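You operate a simulated robot arm through the tools that you are given. There is no shell and no other tool. Be economical: measure what you need, move in short steps, check, and stop when the job is done.

You are at the controls of a simulated robot arm. One attempt, no reset.

Task
Turn station 1's stop screw to the chart's stop mark with the red square key.
Fine: station off first, on again last; the key goes back in hole 1 of its stand.

It is judged by the outcome, as a careful person would: the job done as asked, and still so three seconds after it is handed in. It fails if anything else is knocked over, pushed out of place, dropped, spilled or broken.

Robot
A 6-joint arm with a two-finger gripper on a trunk, on a base that drives. Base frame: it is fixed to the floor where the robot stands at the start and does not move with it; the origin is under the middle of the robot, x ahead of it, y to its left, z up. Lengths are in mm, angles in rad, forces in N, time in s.
With the tool pointing down near the work surface it reaches from about 500 to 820 mm from the robot's upright axis, wherever it stands. Its first joint turns from -2.897 to 2.897 rad. Places, roughly: key stand hole 1 [200, -1000, 900]; station 1 rotary switch [500, -200, 800]; station 1 stop screw [500, 300, 1000]; station 1 switch box [500, -200, 800]; station 2 stop screw [1600, 300, 1000]; station 2 switch box [1600, -200, 800]; station 3 stop screw [2700, 300, 1000]. Payload 1.66 kg.
The tool frame sits at the grasp point between the pads (the TCP): z along the fingers, y along the line on which they close. The tips reach 16 mm beyond it. Largest opening 111 mm; the body of the gripper starts 104 mm behind the TCP.
Orientation is that of the tool frame in the base frame, as [roll, pitch, yaw] about the fixed x, y, z axes, in that order (R = Rz(yaw) Ry(pitch) Rx(roll)). With the fingers straight down and closing along the base's y, the tool's x points along the base's -x, its y along +y and its z along -z.

Tools
- The arm moves only by the tool jog_arm. Its argument "targets" is a list of rows, each a list of 2 entries, a list of its own where there are three numbers: the shift along the tool's x, y, z in mm, then the turn, a rotation vector about the tool's x, y, z in rad. In form: [[[tx, ty, tz], [rx, ry, rz]], ...]. A call has 1 to 8 rows; each row is the pose to reach, as a shift and turn from the pose commanded when the call began, along the tool's axes at that moment. "jaw" is the gripper command, from -1 (shut) to 1 (fully open), values between in proportion, set as the call begins (left out, the last holds). Each row takes 0.2 s and may step no farther than 50 mm and 0.15 rad from the row before; otherwise, or with a gripper value out of range, the whole call is refused. A pose out of reach is approached as far as the arm can. The call stops where the force on the tool passes 40 N (or 10 N more than at its start, if that is more) or the arm is blocked; 0.2 s more then pass. The fingers move at their own pace and stop on an object; they squeeze with about 32 N. The grip force told is the motor's: it shows also when the fingers shut on nothing. Time passes only in rows, and 0.2 s behind the last, so rows that repeat a pose let the fingers close. It gives the time, the measured TCP pose, the force on the tool (base axes), the opening and the grip force at its end, in the units of the frame above (readings bear some noise), with the torque about the TCP (base axes, N m) and any sound that the robot's microphone picked up, and new pictures: "show" is both (left out), scene, wrist or none.
- Cameras (640 x 400 px; columns grow to the right, rows downward): "scene" is now at [54.2, 145.1, 1667.1]; the picture's right is [-0.53, -0.85, 0.00], its down [-0.53, 0.33, -0.78] and it looks along [0.66, -0.41, -0.62] (base axes); focal length 214 px, centre (320, 200). "wrist" rides on the gripper at [70, 14, -143] in the tool frame; the picture's right is [-0.19, 0.98, 0.00], its down [-0.87, -0.17, -0.47] and it looks along [-0.46, -0.09, 0.88] (tool axes); focal length 230 px, centre (320, 200). There is no depth. A picture from a camera that has moved, and an enlarged one, comes with that camera's place and axes in the base frame and with its lens.
- slide_trunk(by): slides the trunk up (or, below 0, down) by that many mm; the arm and the scene camera ride with it, the base frame stays. It gives what a move gives, with no picture.
- roll_base(legs): drives the robot by 1 to 6 legs, each [ahead, left, turn to the left] in mm, mm and rad, along the robot's own axes; the way and the turn of a leg run together, so that a leg with both is an arc; at most 1500 mm and 3.142 rad a leg. The arm and the cameras ride along, it lands a little off, and it stops where it bumps. It gives what a move gives, and a new picture of the scene camera.
- head_to(pan, tilt): turns the head with the scene camera to pan (to the left, within 2.094 rad either way) and tilt (down, from -0.506 to 1.204), counted from straight ahead of the robot. It gives what a move gives, and a new picture of the scene camera.
- inspect(camera, box): a new picture of the part [left, top, right, bottom] of that camera's present view, enlarged. It takes no simulated time.
- close_job(): hands the job in; it is judged then, once.

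Work in short steps. Places have to be worked out from the pictures, the camera data and where the tool is seen: move nearer, look again, correct. Check each grasp and each placing, and mend what went wrong. You have 120 turns and 260 pictures in all, those below and enlarged ones among them. Open the gripper and draw the arm clear of the work before you hand the job in, unless the task says otherwise; then end with one line.

The tools are called after "Request:" as name(argument=value, ...) on one line, values as JSON. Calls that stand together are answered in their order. jog_arm: Moves the arm, as the interface text tells. Its arguments: {"type":"object","properties":{"targets":{"type":"array","items":{"type":"array"}},"jaw":{"type":"number"},"show":{"type":"string","enum":["both","scene","wrist","none"]}},"required":["targets"]} The other tools are called the same way: slide_trunk (by) slides the trunk up or down; roll_base (legs) drives the base; head_to (pan, tilt) turns the head that bears the scene camera; inspect (camera, box) takes an enlarged picture of a part of a camera's view; close_job () hands the job in.

At the start:

```text
clock: 0.0
position: [136.8, -425.7, 1448.3]
tool_rot: [-3.142, -0.002, -3.141]
force: [0.4, 0.9, 0.4]
ft_torque: [0.01, -0.02, 0.0]
opening: 110.8
finger_force: 0.1
trunk travel left (down, up): [-250.0, 340.0]
robot x, y, heading: [-3.4, 3.1, 0.001]
head pan, tilt: [-0.559, 0.674]
```

scene: 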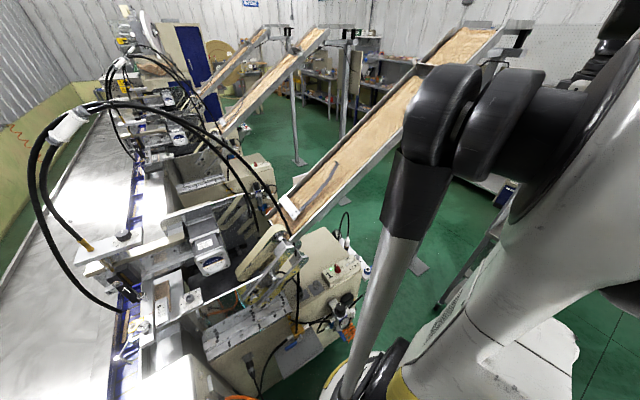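
wrist: 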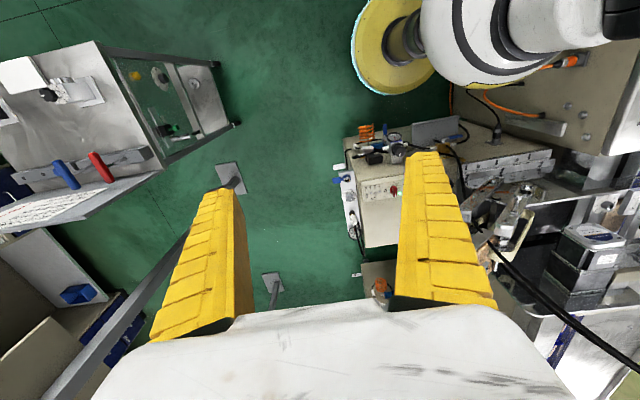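

The wrist view shows a stand with blue and red keys and a printed sheet. I'll enlarge these, and the station's switch box.

Request:
inspect(camera="wrist", box=[0, 40, 240, 240])

Request:
inspect(camera="wrist", box=[330, 100, 640, 300])

Request:
inspect(camera="scene", box=[60, 180, 380, 400])

```text
2.00 times, centred on (120, 140) of wrist
camera zoom: at [67.1, -413.6, 1590.7], right [0.19, 0.98, 0.0], down [0.87, -0.17, 0.47], along [0.46, -0.09, -0.88], focal length 460 px, centre (720, 320)
```

zoom: 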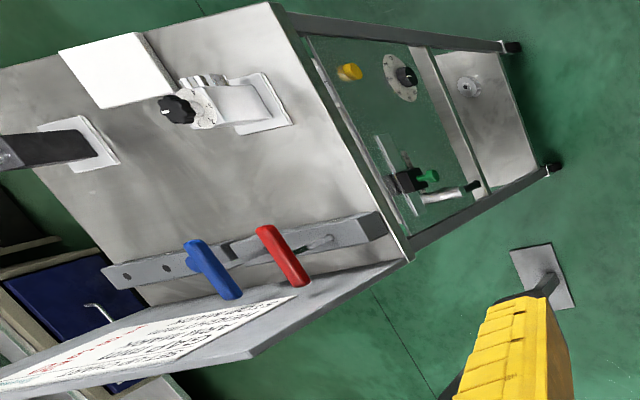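

```text
2.00 times, centred on (485, 200) of wrist
camera zoom: at [67.1, -413.6, 1590.7], right [0.19, 0.98, 0.0], down [0.87, -0.17, 0.47], along [0.46, -0.09, -0.88], focal length 460 px, centre (-10, 200)
```

zoom: 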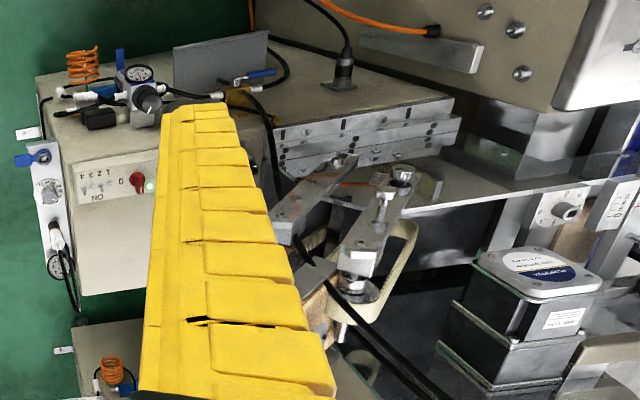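

```text
1.82 times, centred on (220, 290) of scene
camera zoom: at [54.2, 145.1, 1667.1], right [-0.53, -0.85, 0.0], down [-0.53, 0.33, -0.78], along [0.66, -0.41, -0.62], focal length 390 px, centre (502, 36)
```

zoom: 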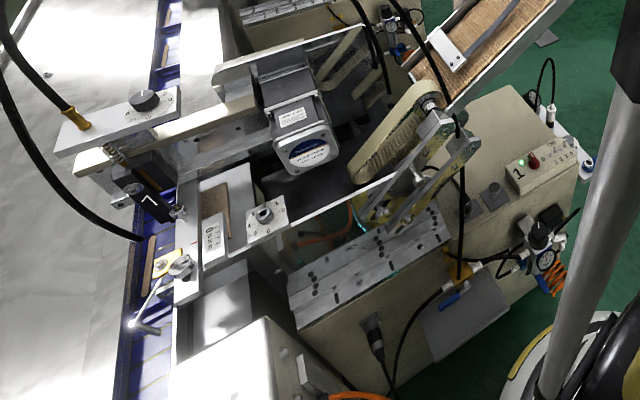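

I'll turn the head toward the stand, to read the chart, then toward the stop screw.

Request:
head_to(pan=-1.4, tilt=0.6)

Request:
head_to(pan=0.3, tilt=0.9)

```text
clock: 1.2
position: [138.0, -426.2, 1447.0]
tool_rot: [-3.142, -0.001, 3.141]
force: [-0.2, -0.7, 0.2]
ft_torque: [0.01, 0.02, 0.01]
opening: 110.9
finger_force: 0.0
trunk travel left (down, up): [-250.0, 340.0]
robot x, y, heading: [-2.9, -1.7, 0.001]
head pan, tilt: [-1.4, 0.6]
camera scene: at [-3.6, 103.5, 1673.6], right [-0.99, -0.17, 0.0], down [-0.1, 0.56, -0.83], along [0.14, -0.81, -0.56], focal length 214 px, centre (320, 200)
```

scene: 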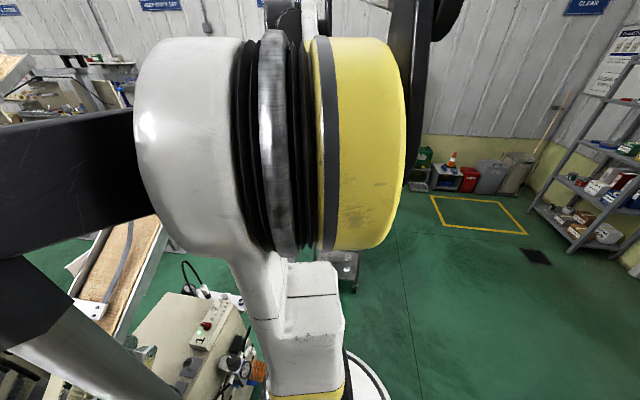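

```text
clock: 2.9
position: [136.0, -425.6, 1448.5]
tool_rot: [-3.141, -0.001, 3.141]
force: [0.6, -0.1, 0.6]
ft_torque: [-0.06, 0.01, 0.0]
opening: 110.8
finger_force: 0.1
trunk travel left (down, up): [-250.0, 340.0]
robot x, y, heading: [-4.1, 0.3, -0.008]
head pan, tilt: [0.3, 0.901]
camera scene: at [53.4, 212.9, 1648.8], right [0.3, -0.96, 0.0], down [-0.75, -0.23, -0.62], along [0.59, 0.18, -0.78], focal length 214 px, centre (320, 200)
```

scene: 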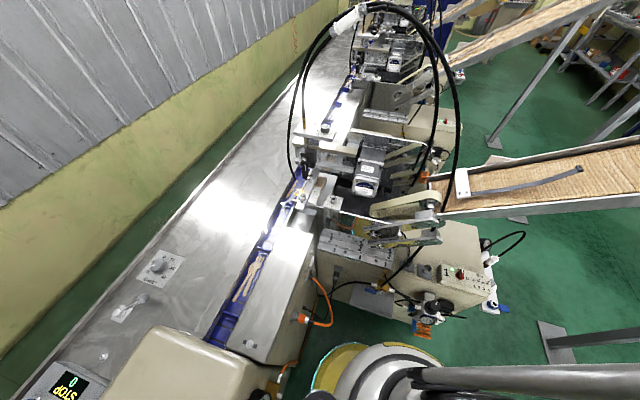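

Enlarging the area of the screw, the switch box and the display at lower left.

Request:
inspect(camera="scene", box=[280, 180, 400, 255])

Request:
inspect(camera="scene", box=[380, 210, 520, 320])

Request:
inspect(camera="scene", box=[30, 240, 220, 400])

```text
5.33 times, centred on (340, 218) of scene
camera zoom: at [53.4, 212.9, 1648.8], right [0.3, -0.96, 0.0], down [-0.75, -0.23, -0.62], along [0.59, 0.18, -0.78], focal length 1144 px, centre (213, 107)
```

zoom: 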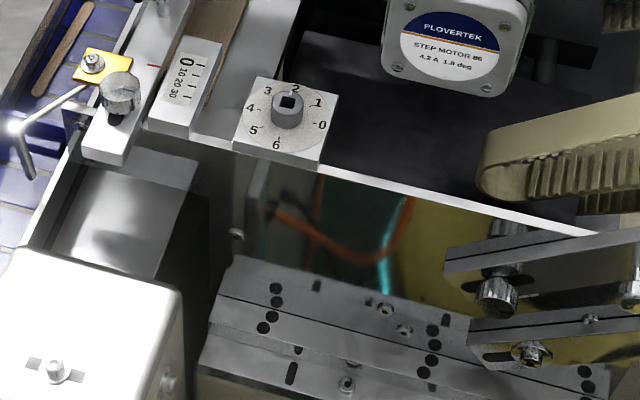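

```text
3.64 times, centred on (450, 265) of scene
camera zoom: at [53.4, 212.9, 1648.8], right [0.3, -0.96, 0.0], down [-0.75, -0.23, -0.62], along [0.59, 0.18, -0.78], focal length 780 px, centre (-153, -36)
```

zoom: 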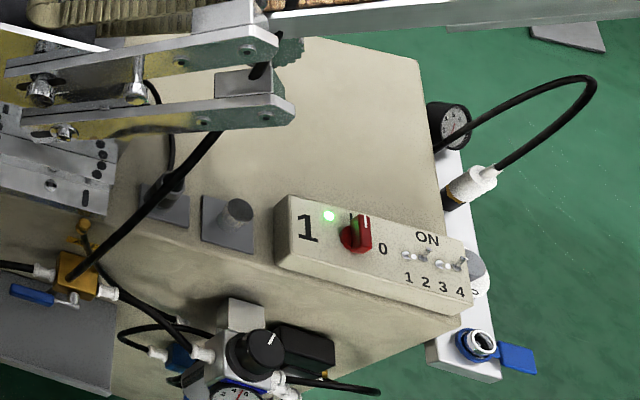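

```text
2.50 times, centred on (125, 320) of scene
camera zoom: at [53.4, 212.9, 1648.8], right [0.3, -0.96, 0.0], down [-0.75, -0.23, -0.62], along [0.59, 0.18, -0.78], focal length 536 px, centre (808, -100)
```

zoom: 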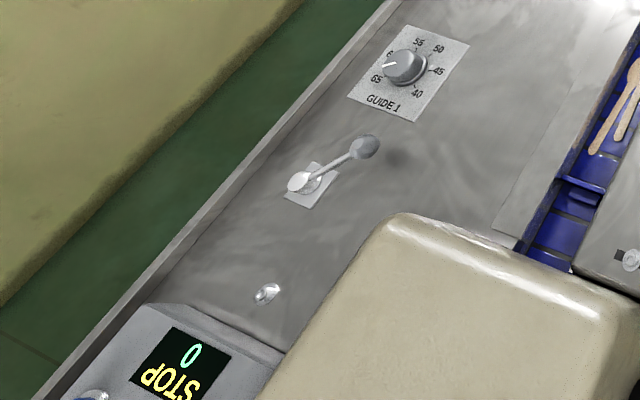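

The screw bears a 0–6 dial and a linear scale; the switch knob is red, on a box near (481, -217, 840). I bring the wrist camera over the switch box first.

Request:
jog_arm(targets=[[[-40, 20, 10], [0, 0, 0]], [[-80, 40, 20], [0, 0, 0]], [[-120, 60, 30], [0, 0, 0]], [[-160, 80, 40], [0, 0, 0]], [[-200, 100, 50], [0, 0, 0]], [[-235, 120, 70], [0, 0, 0]], [[-235, 140, 110], [0, 0, 0]], [[-235, 160, 150], [0, 0, 0]]])

```text
clock: 4.7
position: [374.9, -268.5, 1295.3]
tool_rot: [3.141, 0.0, -3.14]
force: [-0.5, -0.6, -0.7]
ft_torque: [0.0, 0.0, 0.01]
opening: 111.1
finger_force: 0.1
trunk travel left (down, up): [-250.0, 340.0]
robot x, y, heading: [0.5, 3.2, -0.001]
head pan, tilt: [0.3, 0.901]
camera scene: at [54.0, 213.1, 1648.7], right [0.3, -0.96, 0.0], down [-0.75, -0.23, -0.62], along [0.59, 0.18, -0.78], focal length 214 px, centre (320, 200)
camera wrist: at [304.7, -255.8, 1437.3], right [0.19, 0.98, 0.0], down [0.87, -0.17, 0.47], along [0.46, -0.09, -0.88], focal length 230 px, centre (320, 200)
```

scene: 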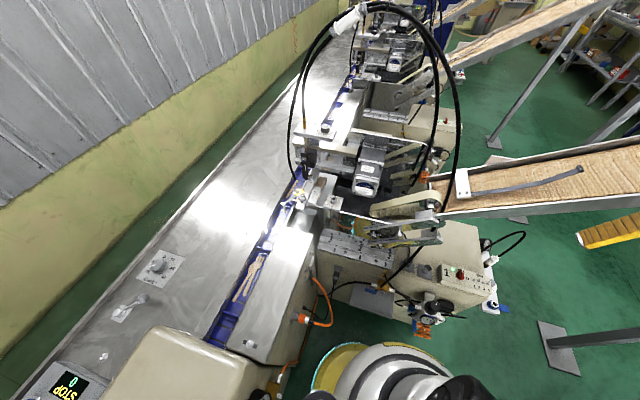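
wrist: 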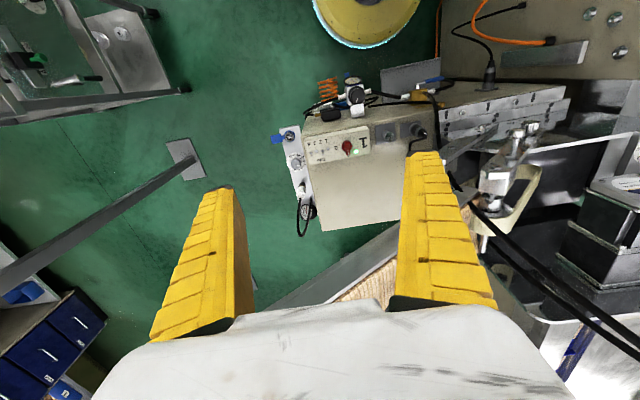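

The switch comes to about (479, -215, 830). A closer look at it.

Request:
inspect(camera="wrist", box=[280, 70, 440, 240])

```text
2.35 times, centred on (360, 155) of wrist
camera zoom: at [304.7, -255.8, 1437.3], right [0.19, 0.98, 0.0], down [0.87, -0.17, 0.47], along [0.46, -0.09, -0.88], focal length 541 px, centre (226, 306)
```

zoom: 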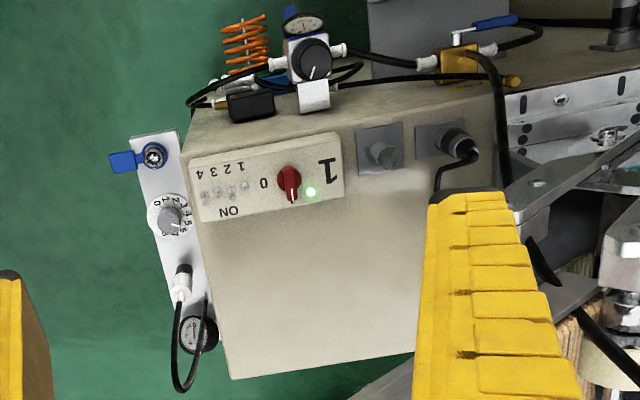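

The knob has a vertical axis and points to +x (I); 0 lies toward -y, a clockwise quarter turn from above. I go above it with the fingers part closed.

Request:
jog_arm(targets=[[[-30, 10, 35], [0, 0, 0]], [[-55, 25, 70], [0, 0, 0]], [[-80, 40, 105], [0, 0, 0]], [[-100, 50, 145], [0, 0, 0]], [[-104, 53, 190], [0, 0, 0]], [[-104, 53, 235], [0, 0, 0]], [[-104, 53, 280], [0, 0, 0]], [[-104, 53, 300], [0, 0, 0]]], jaw=-0.1)

```text
clock: 6.5
position: [476.5, -214.2, 996.7]
tool_rot: [3.142, -0.001, -3.141]
force: [0.0, 0.1, -0.3]
ft_torque: [-0.03, 0.03, -0.03]
opening: 52.0
finger_force: 1.8
trunk travel left (down, up): [-250.0, 340.0]
robot x, y, heading: [1.8, 1.9, 0.001]
head pan, tilt: [0.3, 0.901]
camera scene: at [53.6, 212.9, 1648.8], right [0.3, -0.96, 0.0], down [-0.75, -0.23, -0.62], along [0.59, 0.18, -0.78], focal length 214 px, centre (320, 200)
camera wrist: at [406.4, -201.2, 1139.9], right [0.19, 0.98, 0.0], down [0.87, -0.17, 0.47], along [0.46, -0.09, -0.88], focal length 230 px, centre (320, 200)
```

scene: 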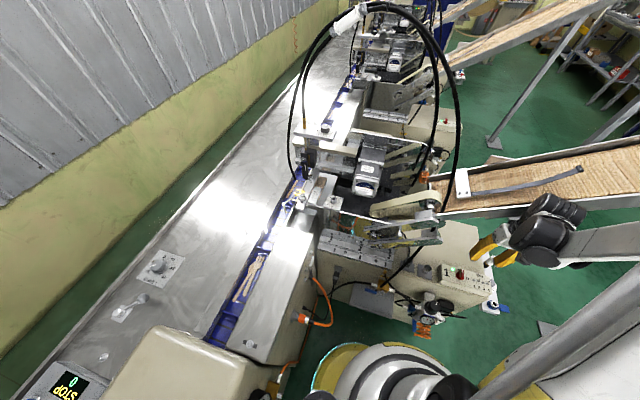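
wrist: 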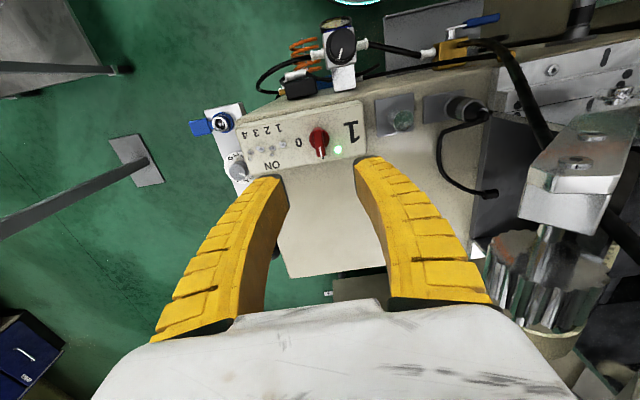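

Knob now estimated at (479, -216, 836). Descending to 45 mm above it and looking.

Request:
jog_arm(targets=[[[-2, -2, 40], [0, 0, 0]], [[-2, -2, 80], [0, 0, 0]], [[-2, -2, 115], [0, 0, 0]]], show="wrist")

Request:
inspect(camera="wrist", box=[240, 110, 400, 230])

```text
clock: 7.3
position: [480.2, -214.6, 882.1]
tool_rot: [3.141, 0.0, -3.14]
force: [-0.2, -0.3, 0.2]
ft_torque: [-0.01, 0.01, 0.02]
opening: 52.2
finger_force: 1.5
trunk travel left (down, up): [-250.0, 340.0]
robot x, y, heading: [0.1, -2.1, 0.001]
head pan, tilt: [0.3, 0.901]
camera wrist: at [408.5, -202.2, 1024.7], right [0.19, 0.98, 0.0], down [0.87, -0.17, 0.47], along [0.46, -0.09, -0.88], focal length 230 px, centre (320, 200)
```

wrist: 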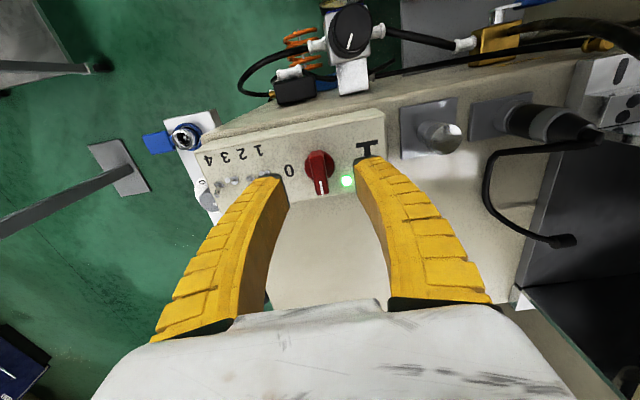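

```text
3.33 times, centred on (320, 170) of wrist
camera zoom: at [408.5, -202.2, 1024.7], right [0.19, 0.98, 0.0], down [0.87, -0.17, 0.47], along [0.46, -0.09, -0.88], focal length 767 px, centre (320, 300)
```

zoom: 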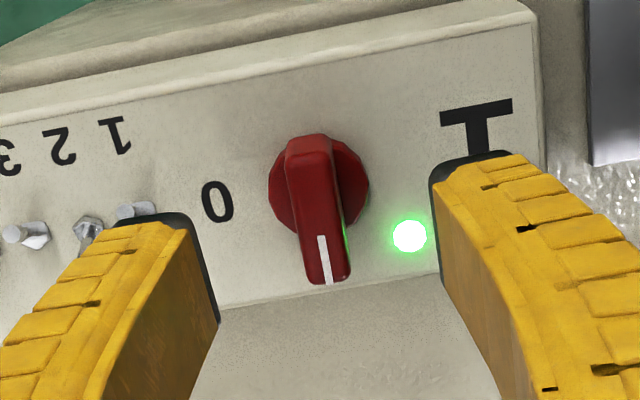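

The knob bar is at about (482, -217). I narrow the fingers a bit, descend to z≈842 and grip.

Request:
jog_arm(targets=[[[-2, -2.5, 20], [0, 0, 0]], [[-2, -2.5, 40], [0, 0, 0]]], jaw=-0.35, show="wrist")

Request:
inspect(camera="wrist", box=[240, 110, 400, 230])

```text
clock: 7.9
position: [486.3, -220.1, 846.6]
tool_rot: [3.14, -0.002, 3.141]
force: [0.6, 0.0, -0.3]
ft_torque: [0.02, 0.01, -0.03]
opening: 38.4
finger_force: 2.3
out of reach, approached as far as the arm can: row 2
trunk travel left (down, up): [-250.0, 340.0]
robot x, y, heading: [-2.8, -1.9, 0.003]
head pan, tilt: [0.3, 0.901]
camera wrist: at [416.5, -208.5, 989.9], right [0.19, 0.98, 0.0], down [0.87, -0.17, 0.47], along [0.46, -0.09, -0.88], focal length 230 px, centre (320, 200)
```

wrist: 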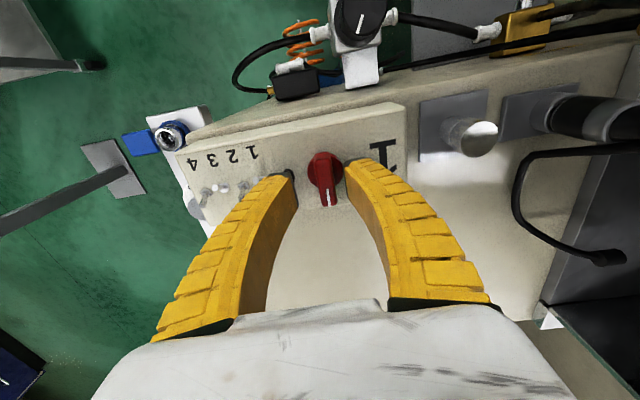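

```text
3.33 times, centred on (320, 170) of wrist
camera zoom: at [416.5, -208.5, 989.9], right [0.19, 0.98, 0.0], down [0.87, -0.17, 0.47], along [0.46, -0.09, -0.88], focal length 767 px, centre (320, 300)
```

zoom: 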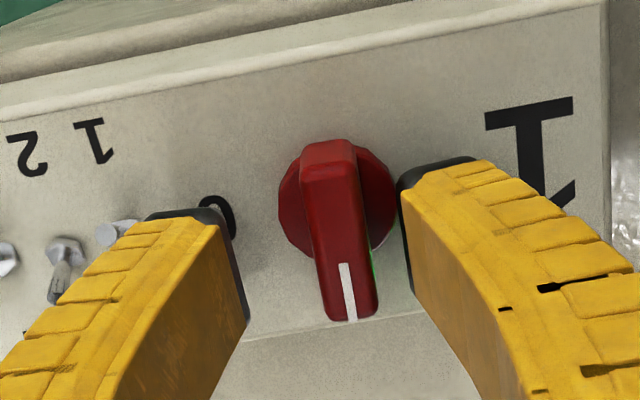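

The arm cannot go lower at this trunk height. I raise it 120 mm, slide the trunk down, and come again.

Request:
jog_arm(targets=[[[2, 1, -40], [0, 0, 0]], [[4, 2, -80], [0, 0, 0]], [[4, 2, -120], [0, 0, 0]]], show="none")

Request:
slide_trunk(by=-110)

Request:
jog_arm(targets=[[[0, 0, 0], [0, 0, 0]]], show="wrist")

Request:
inspect(camera="wrist", box=[240, 110, 400, 230])

```text
clock: 8.7
position: [484.1, -216.8, 969.0]
tool_rot: [-3.141, 0.0, -3.141]
force: [-0.8, 1.0, -0.2]
ft_torque: [0.0, 0.0, 0.02]
opening: 38.9
finger_force: 1.6
trunk travel left (down, up): [-250.0, 340.0]
robot x, y, heading: [0.8, 2.8, 0.0]
head pan, tilt: [0.3, 0.901]
```

```text
clock: 10.1
position: [484.0, -217.3, 857.9]
tool_rot: [-3.141, 0.0, 3.141]
force: [0.0, 1.0, 0.6]
ft_torque: [-0.02, -0.02, -0.03]
opening: 38.4
finger_force: 2.0
trunk travel left (down, up): [-140.0, 450.0]
robot x, y, heading: [-0.9, 1.4, 0.003]
head pan, tilt: [0.3, 0.901]
```

```text
clock: 10.5
position: [485.0, -217.9, 857.8]
tool_rot: [-3.141, -0.001, -3.141]
force: [-0.7, 0.1, -0.1]
ft_torque: [-0.05, 0.0, -0.03]
opening: 38.7
finger_force: 1.9
trunk travel left (down, up): [-140.0, 450.0]
robot x, y, heading: [4.5, -1.2, -0.001]
head pan, tilt: [0.3, 0.901]
camera wrist: at [414.0, -205.2, 1000.2], right [0.19, 0.98, 0.0], down [0.87, -0.17, 0.47], along [0.46, -0.09, -0.88], focal length 230 px, centre (320, 200)
```

wrist: 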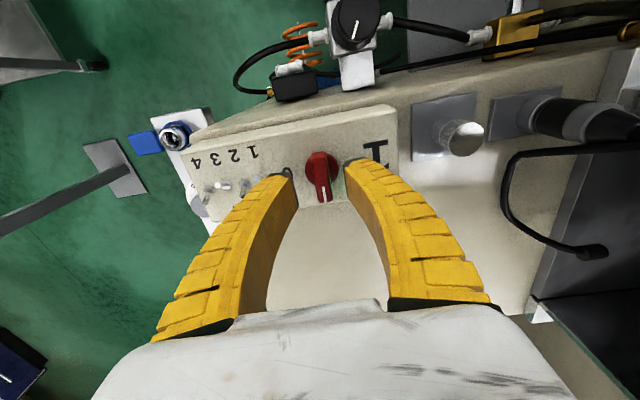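

```text
3.33 times, centred on (320, 170) of wrist
camera zoom: at [414.0, -205.2, 1000.2], right [0.19, 0.98, 0.0], down [0.87, -0.17, 0.47], along [0.46, -0.09, -0.88], focal length 767 px, centre (320, 300)
```

zoom: 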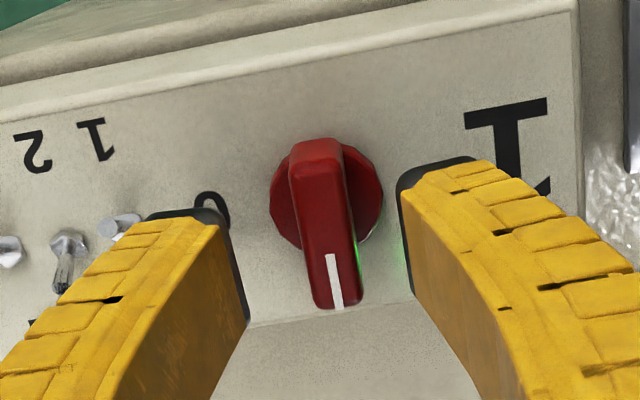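

Knob axis ≈ (480, -217). Shift 4 mm and descend 20 mm, then look again.

Request:
jog_arm(targets=[[[4, 0, 10], [0, 0, 0]], [[4, 0, 20], [0, 0, 0]]], show="none")

Request:
inspect(camera="wrist", box=[240, 110, 400, 230])

```text
clock: 11.1
position: [480.7, -218.9, 837.5]
tool_rot: [3.141, -0.001, -3.141]
force: [-0.2, -0.5, 0.7]
ft_torque: [0.03, -0.01, -0.03]
opening: 38.5
finger_force: 1.6
trunk travel left (down, up): [-140.0, 450.0]
robot x, y, heading: [-0.6, -2.0, -0.004]
head pan, tilt: [0.3, 0.901]
```

```text
3.33 times, centred on (320, 170) of wrist
camera zoom: at [411.1, -206.2, 979.8], right [0.19, 0.98, 0.0], down [0.87, -0.17, 0.47], along [0.46, -0.09, -0.88], focal length 767 px, centre (320, 300)
```

zoom: 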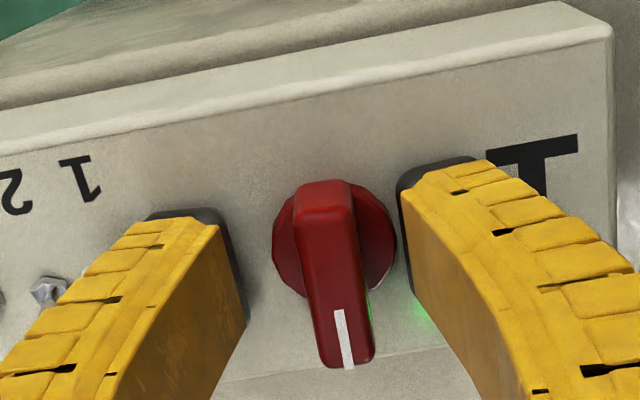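

The bar sits between the fingers about at TCP height. Descend 8 more and close gently.

Request:
jog_arm(targets=[[[0, 1.5, 8], [0, 0, 0]]], show="none")

Request:
jog_arm(targets=[[[0, 0, 0], [0, 0, 0]], [[0, 0, 0], [0, 0, 0]]], jaw=-1, show="none")

Request:
inspect(camera="wrist", box=[240, 110, 400, 230])

```text
clock: 11.5
position: [480.8, -215.5, 832.9]
tool_rot: [-3.138, 0.001, -3.141]
force: [-5.7, 12.9, 9.8]
ft_torque: [0.06, 0.8, -0.01]
opening: 9.9
finger_force: 34.1
trunk travel left (down, up): [-140.0, 450.0]
robot x, y, heading: [-0.7, 1.9, -0.003]
head pan, tilt: [0.3, 0.901]
stopped in row 1: the force on the tool passed its limit at 52 N (the readings are from after the stop); the commanded pose is now the measured one
```

```text
clock: 12.1
position: [479.2, -215.2, 833.0]
tool_rot: [-3.14, 0.002, -3.14]
force: [-10.7, 24.6, 8.8]
ft_torque: [0.17, 0.22, -0.02]
opening: 10.0
finger_force: 34.0
trunk travel left (down, up): [-140.0, 450.0]
robot x, y, heading: [-2.1, -3.4, 0.0]
head pan, tilt: [0.3, 0.901]
```

```text
3.33 times, centred on (320, 170) of wrist
camera zoom: at [410.1, -203.0, 976.2], right [0.19, 0.98, 0.0], down [0.86, -0.17, 0.47], along [0.47, -0.09, -0.88], focal length 767 px, centre (320, 300)
```

zoom: 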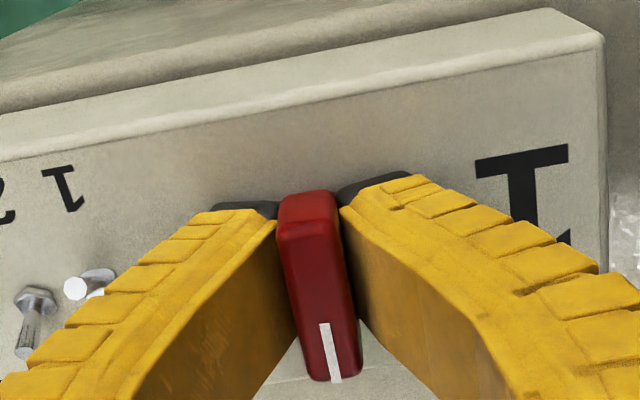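

The bar is gripped (10 mm), with some side force; I ease 1.5 mm toward +y and up 2 mm, and begin the clockwise turn, watching forces.

Request:
jog_arm(targets=[[[0, 1.5, -2], [0, 0, 0]]], show="none")

Request:
jog_arm(targets=[[[0, 0, 0], [0, 0, 0.12]], [[0, 0, 0], [0, 0, 0.24]], [[0, 0, 0], [0, 0, 0.36]]], show="wrist")

```text
clock: 12.5
position: [480.5, -215.5, 834.5]
tool_rot: [-3.14, 0.004, 3.141]
force: [-10.9, 20.3, 4.6]
ft_torque: [0.16, 0.15, 0.0]
opening: 7.3
finger_force: 34.4
trunk travel left (down, up): [-140.0, 450.0]
robot x, y, heading: [2.2, 1.1, -0.003]
head pan, tilt: [0.3, 0.901]
```

```text
clock: 13.3
position: [481.0, -215.0, 835.6]
tool_rot: [-3.139, 0.004, 2.779]
force: [-17.2, 17.1, 3.9]
ft_torque: [0.18, 0.34, 0.05]
opening: 6.4
finger_force: 34.1
trunk travel left (down, up): [-140.0, 450.0]
robot x, y, heading: [2.0, 0.5, 0.001]
head pan, tilt: [0.3, 0.901]
camera wrist: at [419.5, -179.0, 977.8], right [0.53, 0.85, 0.0], down [0.75, -0.46, 0.48], along [0.4, -0.25, -0.88], focal length 230 px, centre (320, 200)
```

wrist: 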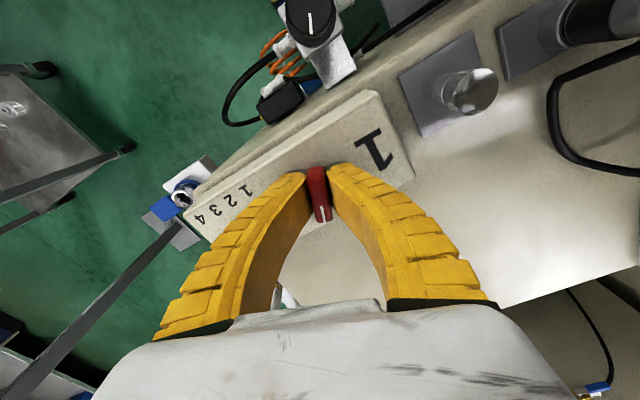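

Checking how the knob sits between the fingers after the first 0.36 rad.

Request:
inspect(camera="wrist", box=[240, 110, 400, 230])

```text
3.33 times, centred on (320, 170) of wrist
camera zoom: at [419.5, -179.0, 977.8], right [0.53, 0.85, 0.0], down [0.75, -0.46, 0.48], along [0.4, -0.25, -0.88], focal length 767 px, centre (320, 300)
```

zoom: 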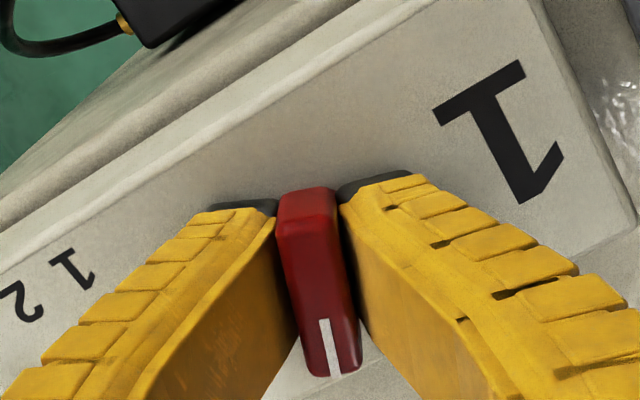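

The knob follows. Continue turning.

Request:
jog_arm(targets=[[[0, 0, 0], [0, 0, 0.13]], [[0, 0, 0], [0, 0, 0.26]], [[0, 0, 0], [0, 0, 0.39]], [[0, 0, 0], [0, 0, 0.52]]], show="none")

Request:
jog_arm(targets=[[[0, 0, 0], [0, 0, 0.13]], [[0, 0, 0], [0, 0, 0.26]], [[0, 0, 0], [0, 0, 0.39]], [[0, 0, 0], [0, 0, 0.52]], [[0, 0, 0], [0, 0, 0.64]], [[0, 0, 0], [0, 0, 0.69]]], show="both")

Request:
inspect(camera="wrist", box=[240, 110, 400, 230])

```text
clock: 14.3
position: [481.1, -216.6, 837.1]
tool_rot: [-3.14, 0.003, 2.261]
force: [-20.6, 19.4, -2.6]
ft_torque: [0.11, 0.14, -0.02]
opening: 6.0
finger_force: 33.9
trunk travel left (down, up): [-140.0, 450.0]
robot x, y, heading: [0.4, 0.9, -0.002]
head pan, tilt: [0.3, 0.901]
```

```text
clock: 15.7
position: [480.5, -216.0, 835.8]
tool_rot: [3.139, 0.002, 1.57]
force: [-16.4, 13.1, 1.6]
ft_torque: [-0.19, 0.13, 0.03]
opening: 5.8
finger_force: 34.6
trunk travel left (down, up): [-140.0, 450.0]
robot x, y, heading: [-1.1, 2.3, -0.002]
head pan, tilt: [0.3, 0.901]
camera scene: at [51.7, 214.3, 1538.7], right [0.3, -0.96, 0.0], down [-0.75, -0.23, -0.62], along [0.59, 0.18, -0.78], focal length 214 px, centre (320, 200)
camera wrist: at [493.0, -147.2, 978.3], right [0.98, -0.19, 0.0], down [-0.17, -0.86, 0.47], along [-0.09, -0.47, -0.88], focal length 230 px, centre (320, 200)
```

scene: 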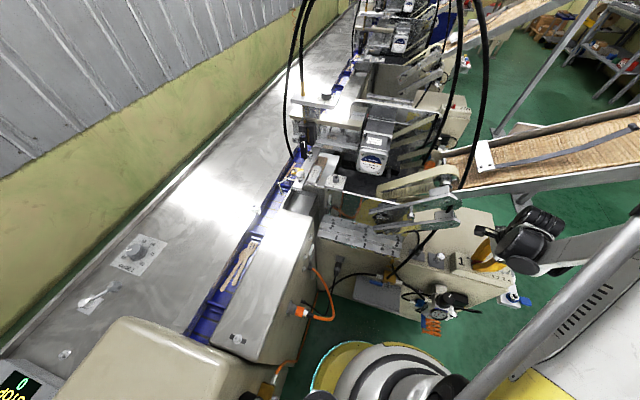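
wrist: 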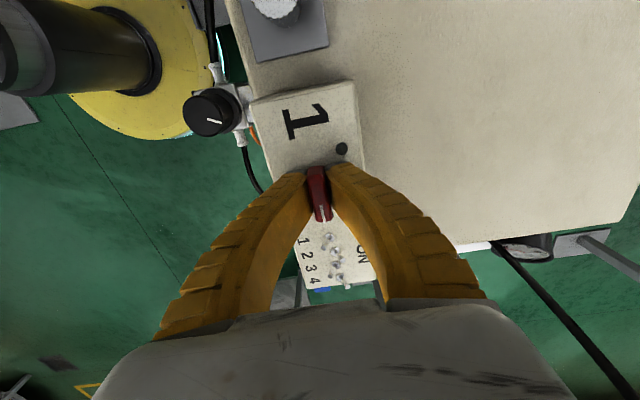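

```text
3.33 times, centred on (320, 170) of wrist
camera zoom: at [493.0, -147.2, 978.3], right [0.98, -0.19, 0.0], down [-0.17, -0.86, 0.47], along [-0.09, -0.47, -0.88], focal length 767 px, centre (320, 300)
```

zoom: 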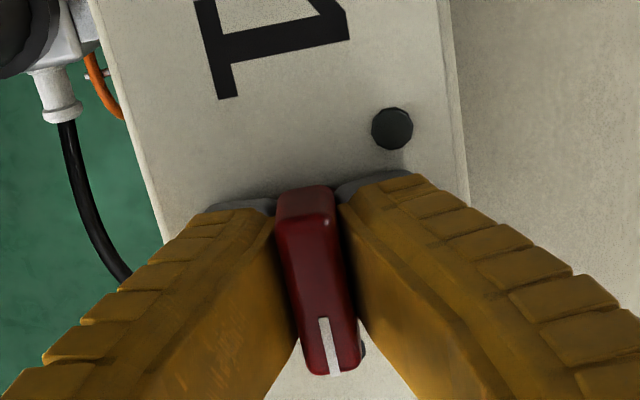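

The lamp is out: station off. Open the fingers a little and rise.

Request:
jog_arm(targets=[[[0, 0, 0], [0, 0, 0]], [[0, 0, 0], [0, 0, 0]]], jaw=-0.4, show="none")

Request:
jog_arm(targets=[[[0, 0, -45], [0, 0, 0]], [[0, 0, -90], [0, 0, 0]], [[0, 0, -135], [0, 0, 0]], [[0, 0, -180], [0, 0, 0]], [[0, 0, -225], [0, 0, 0]], [[0, 0, -270], [0, 0, 0]]])

```text
clock: 16.3
position: [480.5, -218.3, 835.7]
tool_rot: [3.139, 0.001, 1.571]
force: [1.2, -2.9, 8.8]
ft_torque: [-0.05, -0.07, -0.06]
opening: 35.0
finger_force: 0.4
trunk travel left (down, up): [-140.0, 450.0]
robot x, y, heading: [-0.6, -0.5, 0.003]
head pan, tilt: [0.3, 0.901]
```

```text
clock: 17.7
position: [478.2, -214.8, 1104.2]
tool_rot: [3.139, 0.002, 1.572]
force: [0.2, 0.5, 0.4]
ft_torque: [-0.04, 0.02, 0.01]
opening: 35.9
finger_force: 1.9
trunk travel left (down, up): [-140.0, 450.0]
robot x, y, heading: [0.9, -4.0, 0.002]
head pan, tilt: [0.3, 0.901]
camera scene: at [53.0, 213.1, 1538.8], right [0.3, -0.96, 0.0], down [-0.75, -0.23, -0.62], along [0.59, 0.18, -0.78], focal length 214 px, centre (320, 200)
camera wrist: at [490.7, -145.7, 1248.5], right [0.98, -0.19, 0.0], down [-0.17, -0.86, 0.47], along [-0.09, -0.47, -0.88], focal length 230 px, centre (320, 200)
```

scene: 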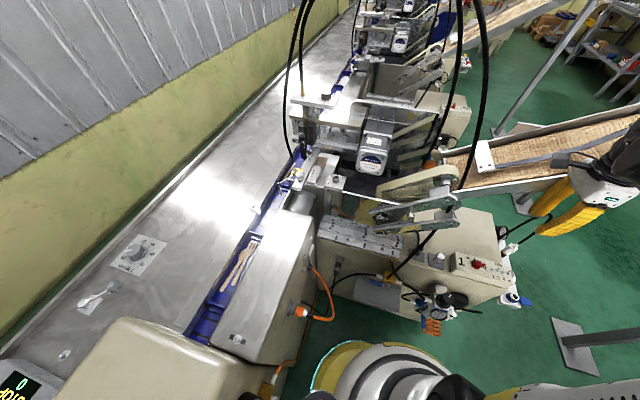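
wrist: 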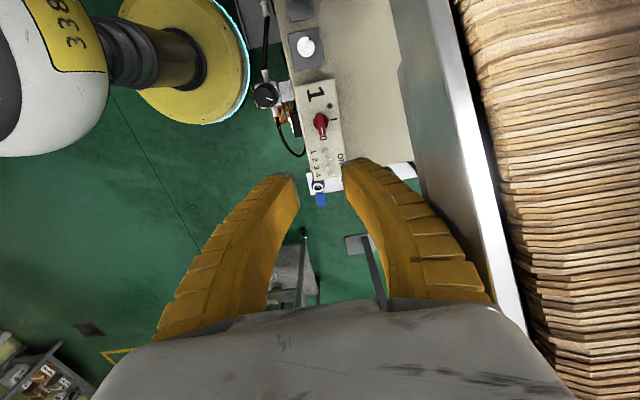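

Switch shows 0. I retract the arm, then drive right toward the stand.

Request:
jog_arm(targets=[[[-27, -28, -12], [0, 0, 0]], [[-54, -56, -24], [0, 0, 0]], [[-81, -84, -36], [0, 0, 0]], [[-108, -112, -48], [0, 0, 0]], [[-135, -140, -60], [0, 0, 0]], [[-162, -170, -72], [0, 0, 0]], [[-189, -200, -84], [0, 0, 0]], [[-215, -228, -96], [0, 0, 0]]], show="wrist")

Request:
head_to(pan=-0.8, tilt=0.7)

```text
clock: 19.5
position: [254.8, -431.2, 1198.6]
tool_rot: [3.139, 0.002, 1.571]
force: [0.1, -0.6, 0.4]
ft_torque: [0.02, -0.01, -0.01]
opening: 35.8
finger_force: 2.0
trunk travel left (down, up): [-140.0, 450.0]
robot x, y, heading: [-0.1, 1.1, 0.003]
head pan, tilt: [0.3, 0.901]
camera wrist: at [267.3, -362.5, 1341.4], right [0.98, -0.19, 0.0], down [-0.17, -0.86, 0.47], along [-0.09, -0.46, -0.88], focal length 230 px, centre (320, 200)
```

wrist: 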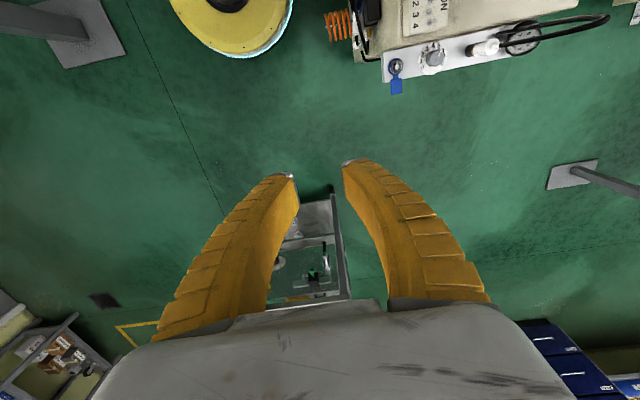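

```text
clock: 20.8
position: [255.1, -431.0, 1197.8]
tool_rot: [3.139, 0.002, 1.57]
force: [-0.4, 0.5, 1.1]
ft_torque: [-0.01, 0.01, 0.0]
opening: 36.0
finger_force: 1.7
trunk travel left (down, up): [-140.0, 450.0]
robot x, y, heading: [0.8, 0.9, 0.0]
head pan, tilt: [-0.799, 0.7]
camera scene: at [40.7, 129.7, 1554.9], right [-0.72, -0.7, 0.0], down [-0.45, 0.46, -0.76], along [0.53, -0.55, -0.64], focal length 214 px, centre (320, 200)
```

scene: 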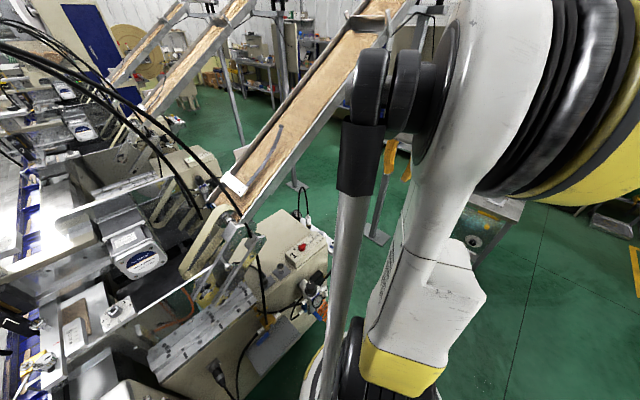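

The floor looks clear; driving 450 mm to the right.

Request:
roll_base(legs=[[0, -450, 0]])

Request:
jog_arm(targets=[[[0, 0, 0], [0, 0, 0]]], show="wrist")

```text
clock: 23.6
position: [260.1, -877.3, 1199.0]
tool_rot: [3.138, 0.002, 1.58]
force: [0.1, -0.4, -0.3]
ft_torque: [0.04, 0.0, -0.01]
opening: 36.0
finger_force: 1.6
trunk travel left (down, up): [-140.0, 450.0]
robot x, y, heading: [2.9, -446.1, 0.006]
head pan, tilt: [-0.799, 0.7]
camera scene: at [41.5, -319.5, 1555.0], right [-0.71, -0.7, 0.0], down [-0.45, 0.46, -0.76], along [0.54, -0.54, -0.64], focal length 214 px, centre (320, 200)
```

scene: 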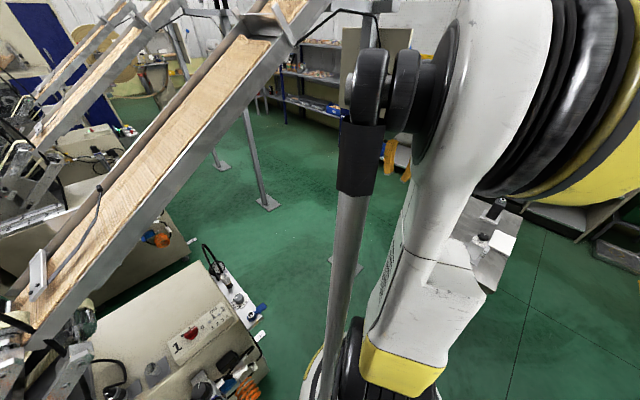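

```text
clock: 23.9
position: [260.2, -877.3, 1199.5]
tool_rot: [-3.142, 0.002, 1.581]
force: [-0.4, -0.2, 0.8]
ft_torque: [0.02, 0.01, 0.0]
opening: 35.8
finger_force: 1.4
trunk travel left (down, up): [-140.0, 450.0]
robot x, y, heading: [0.4, -448.2, 0.007]
head pan, tilt: [-0.799, 0.7]
camera wrist: at [273.1, -808.5, 1341.2], right [0.98, -0.18, 0.0], down [-0.16, -0.87, 0.47], along [-0.08, -0.47, -0.88], focal length 230 px, centre (320, 200)
```

wrist: 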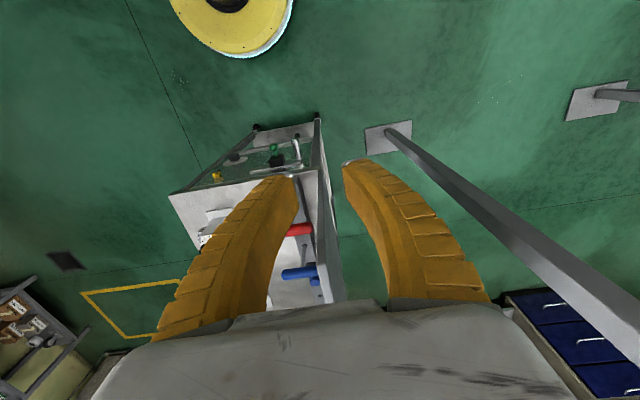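

The chart panel seems to stand at x≈240 facing -x. I move to x≈90 and turn the camera to look toward +x.

Request:
jog_arm(targets=[[[-10, -30, 0], [0, 0, -0.14]], [[-20, -60, 0], [0, 0, -0.28]], [[-30, -90, 0], [0, 0, -0.42]], [[-40, -120, 0], [0, 0, -0.56]], [[-50, -150, 0], [0, 0, -0.7]], [[-60, -170, 0], [0, 0, -0.84]], [[-60, -170, 0], [0, 0, -0.98]], [[-60, -170, 0], [0, 0, -1.12]]], show="none")

Request:
jog_arm(targets=[[[0, 0, 0], [0, 0, -0.14]], [[0, 0, 0], [0, 0, -0.28]], [[0, 0, 0], [0, 0, -0.42]]], show="wrist")

```text
clock: 25.8
position: [91.6, -939.6, 1197.2]
tool_rot: [-3.141, 0.004, 2.704]
force: [0.6, -0.2, 0.3]
ft_torque: [-0.01, -0.01, 0.0]
opening: 35.7
finger_force: 2.0
trunk travel left (down, up): [-140.0, 450.0]
robot x, y, heading: [1.6, -450.0, 0.009]
head pan, tilt: [-0.799, 0.7]
```

```text
clock: 26.6
position: [91.6, -939.3, 1197.5]
tool_rot: [-3.141, 0.002, 3.122]
force: [-0.4, 0.8, 0.3]
ft_torque: [0.01, -0.04, 0.01]
opening: 35.8
finger_force: 1.9
trunk travel left (down, up): [-140.0, 450.0]
robot x, y, heading: [1.6, -449.4, 0.01]
head pan, tilt: [-0.799, 0.7]
camera wrist: at [21.5, -925.4, 1340.1], right [0.21, 0.98, 0.0], down [0.86, -0.18, 0.47], along [0.46, -0.1, -0.88], focal length 230 px, centre (320, 200)
```

wrist: 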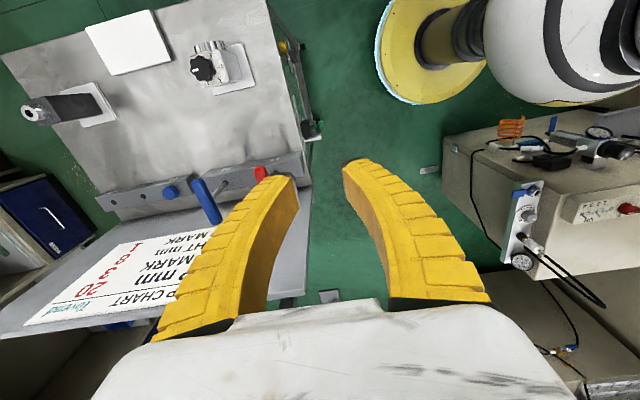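

The chart lies face-up at x≈250. I move on 150 mm toward -y and up a bit to read it.

Request:
jog_arm(targets=[[[0, -40, -15], [0, 0, 0]], [[0, -80, -30], [0, 0, 0]], [[0, -120, -45], [0, 0, 0]], [[0, -160, -60], [0, 0, 0]]], show="wrist")

Request:
inspect(camera="wrist", box=[20, 130, 340, 330])

```text
clock: 27.6
position: [87.1, -1101.6, 1257.7]
tool_rot: [-3.141, 0.003, 3.12]
force: [-0.2, -0.8, 0.0]
ft_torque: [0.04, -0.03, 0.0]
opening: 36.2
finger_force: 1.2
trunk travel left (down, up): [-140.0, 450.0]
robot x, y, heading: [1.5, -449.7, 0.008]
head pan, tilt: [-0.799, 0.7]
camera wrist: at [16.7, -1088.4, 1400.7], right [0.21, 0.98, 0.0], down [0.86, -0.19, 0.47], along [0.46, -0.1, -0.88], focal length 230 px, centre (320, 200)
```

wrist: 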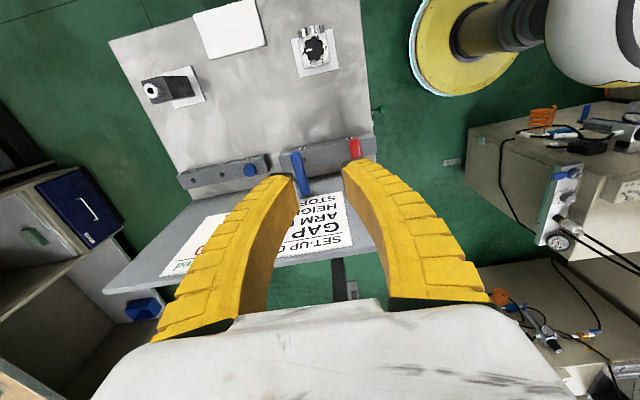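

```text
2.00 times, centred on (180, 230) of wrist
camera zoom: at [16.7, -1088.4, 1400.7], right [0.21, 0.98, 0.0], down [0.86, -0.19, 0.47], along [0.46, -0.1, -0.88], focal length 460 px, centre (600, 140)
```

zoom: 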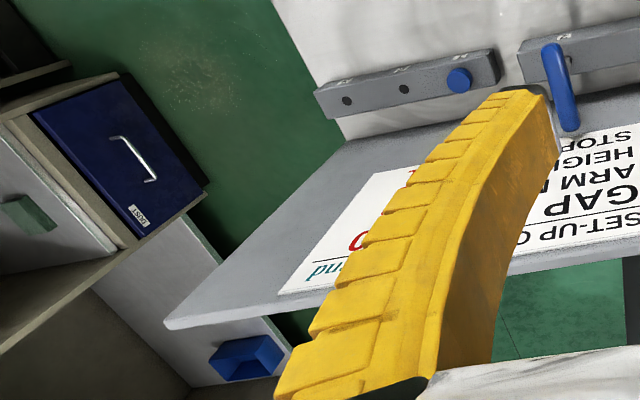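

Fingers hide the chart. I open them and shift +x by 120 so the chart falls higher in view.

Request:
jog_arm(targets=[[[-40, -10, 0], [0, 0, 0]], [[-80, -25, 0], [0, 0, 0]], [[-120, -40, 0], [0, 0, 0]]], jaw=1, show="none")

Request:
inspect(camera="wrist", box=[160, 60, 480, 260])

```text
clock: 28.4
position: [208.5, -1141.3, 1258.4]
tool_rot: [-3.141, 0.002, 3.119]
force: [-0.4, 1.3, -0.1]
ft_torque: [0.0, 0.0, 0.01]
opening: 110.7
finger_force: 0.1
trunk travel left (down, up): [-140.0, 450.0]
robot x, y, heading: [3.7, -454.4, 0.01]
head pan, tilt: [-0.799, 0.7]
```

```text
2.00 times, centred on (320, 160) of wrist
camera zoom: at [139.1, -1127.4, 1401.7], right [0.21, 0.98, 0.0], down [0.86, -0.18, 0.47], along [0.46, -0.1, -0.88], focal length 460 px, centre (320, 280)
```

zoom: 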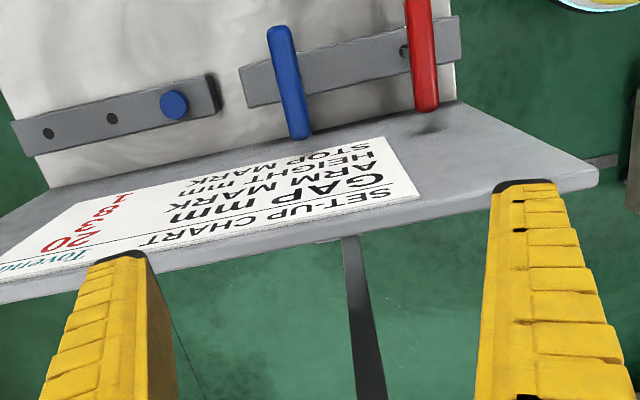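

T-handled keys, handle along x, red nearest (+y). Enlarging the chart.

Request:
inspect(camera="wrist", box=[155, 120, 375, 200])

Request:
inspect(camera="wrist", box=[270, 40, 410, 140])

```text
2.91 times, centred on (265, 160) of wrist
camera zoom: at [139.1, -1127.4, 1401.7], right [0.21, 0.98, 0.0], down [0.86, -0.18, 0.47], along [0.46, -0.1, -0.88], focal length 669 px, centre (480, 316)
```

zoom: 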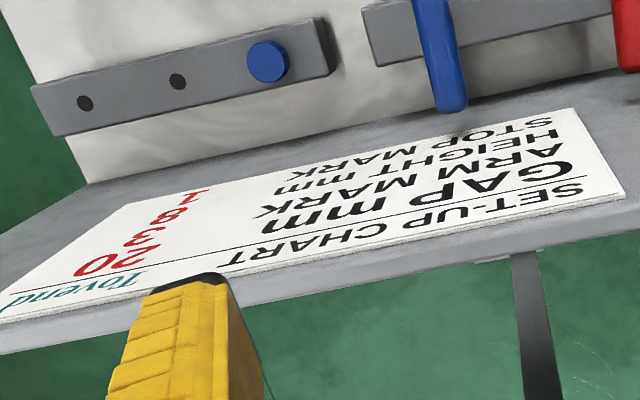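

```text
4.00 times, centred on (340, 90) of wrist
camera zoom: at [139.1, -1127.4, 1401.7], right [0.21, 0.98, 0.0], down [0.86, -0.18, 0.47], along [0.46, -0.1, -0.88], focal length 920 px, centre (240, 640)
```

zoom: 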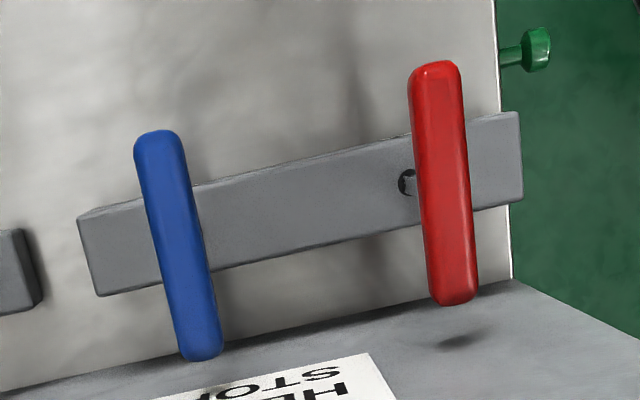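

Chart reads GAP 20, ARM MARK 3, HEIGHT 8, STOP MARK 1 seemingly. One more zoom to be sure of that last digit.

Request:
inspect(camera="wrist", box=[160, 160, 260, 225])

```text
6.15 times, centred on (210, 192) of wrist
camera zoom: at [139.1, -1127.4, 1401.7], right [0.21, 0.98, 0.0], down [0.86, -0.18, 0.47], along [0.46, -0.1, -0.88], focal length 1416 px, centre (997, 246)
```

zoom: 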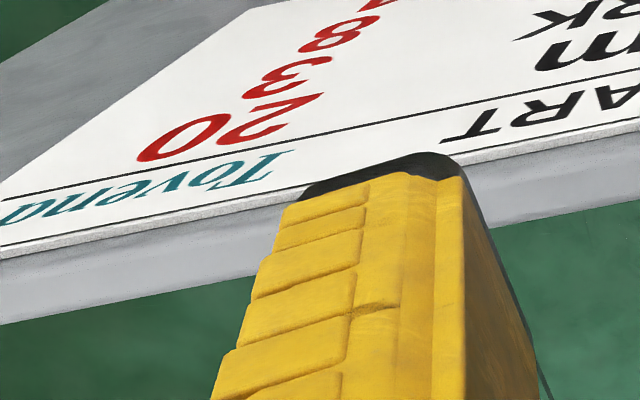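

Framing the top digit.

Request:
inspect(camera="wrist", box=[190, 135, 254, 175])

```text
10.00 times, centred on (222, 155) of wrist
camera zoom: at [139.1, -1127.4, 1401.7], right [0.21, 0.98, 0.0], down [0.86, -0.18, 0.47], along [0.46, -0.1, -0.88], focal length 2301 px, centre (1300, 650)
```

zoom: 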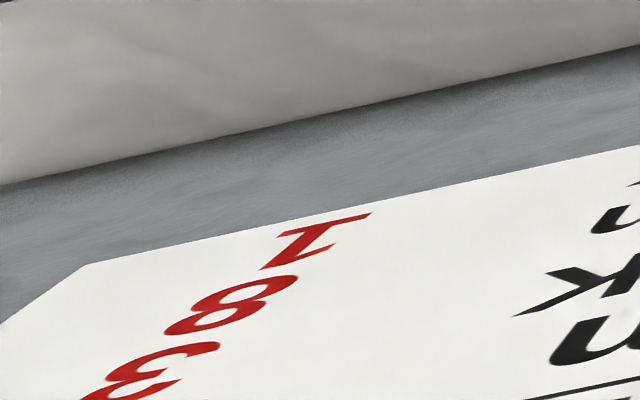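

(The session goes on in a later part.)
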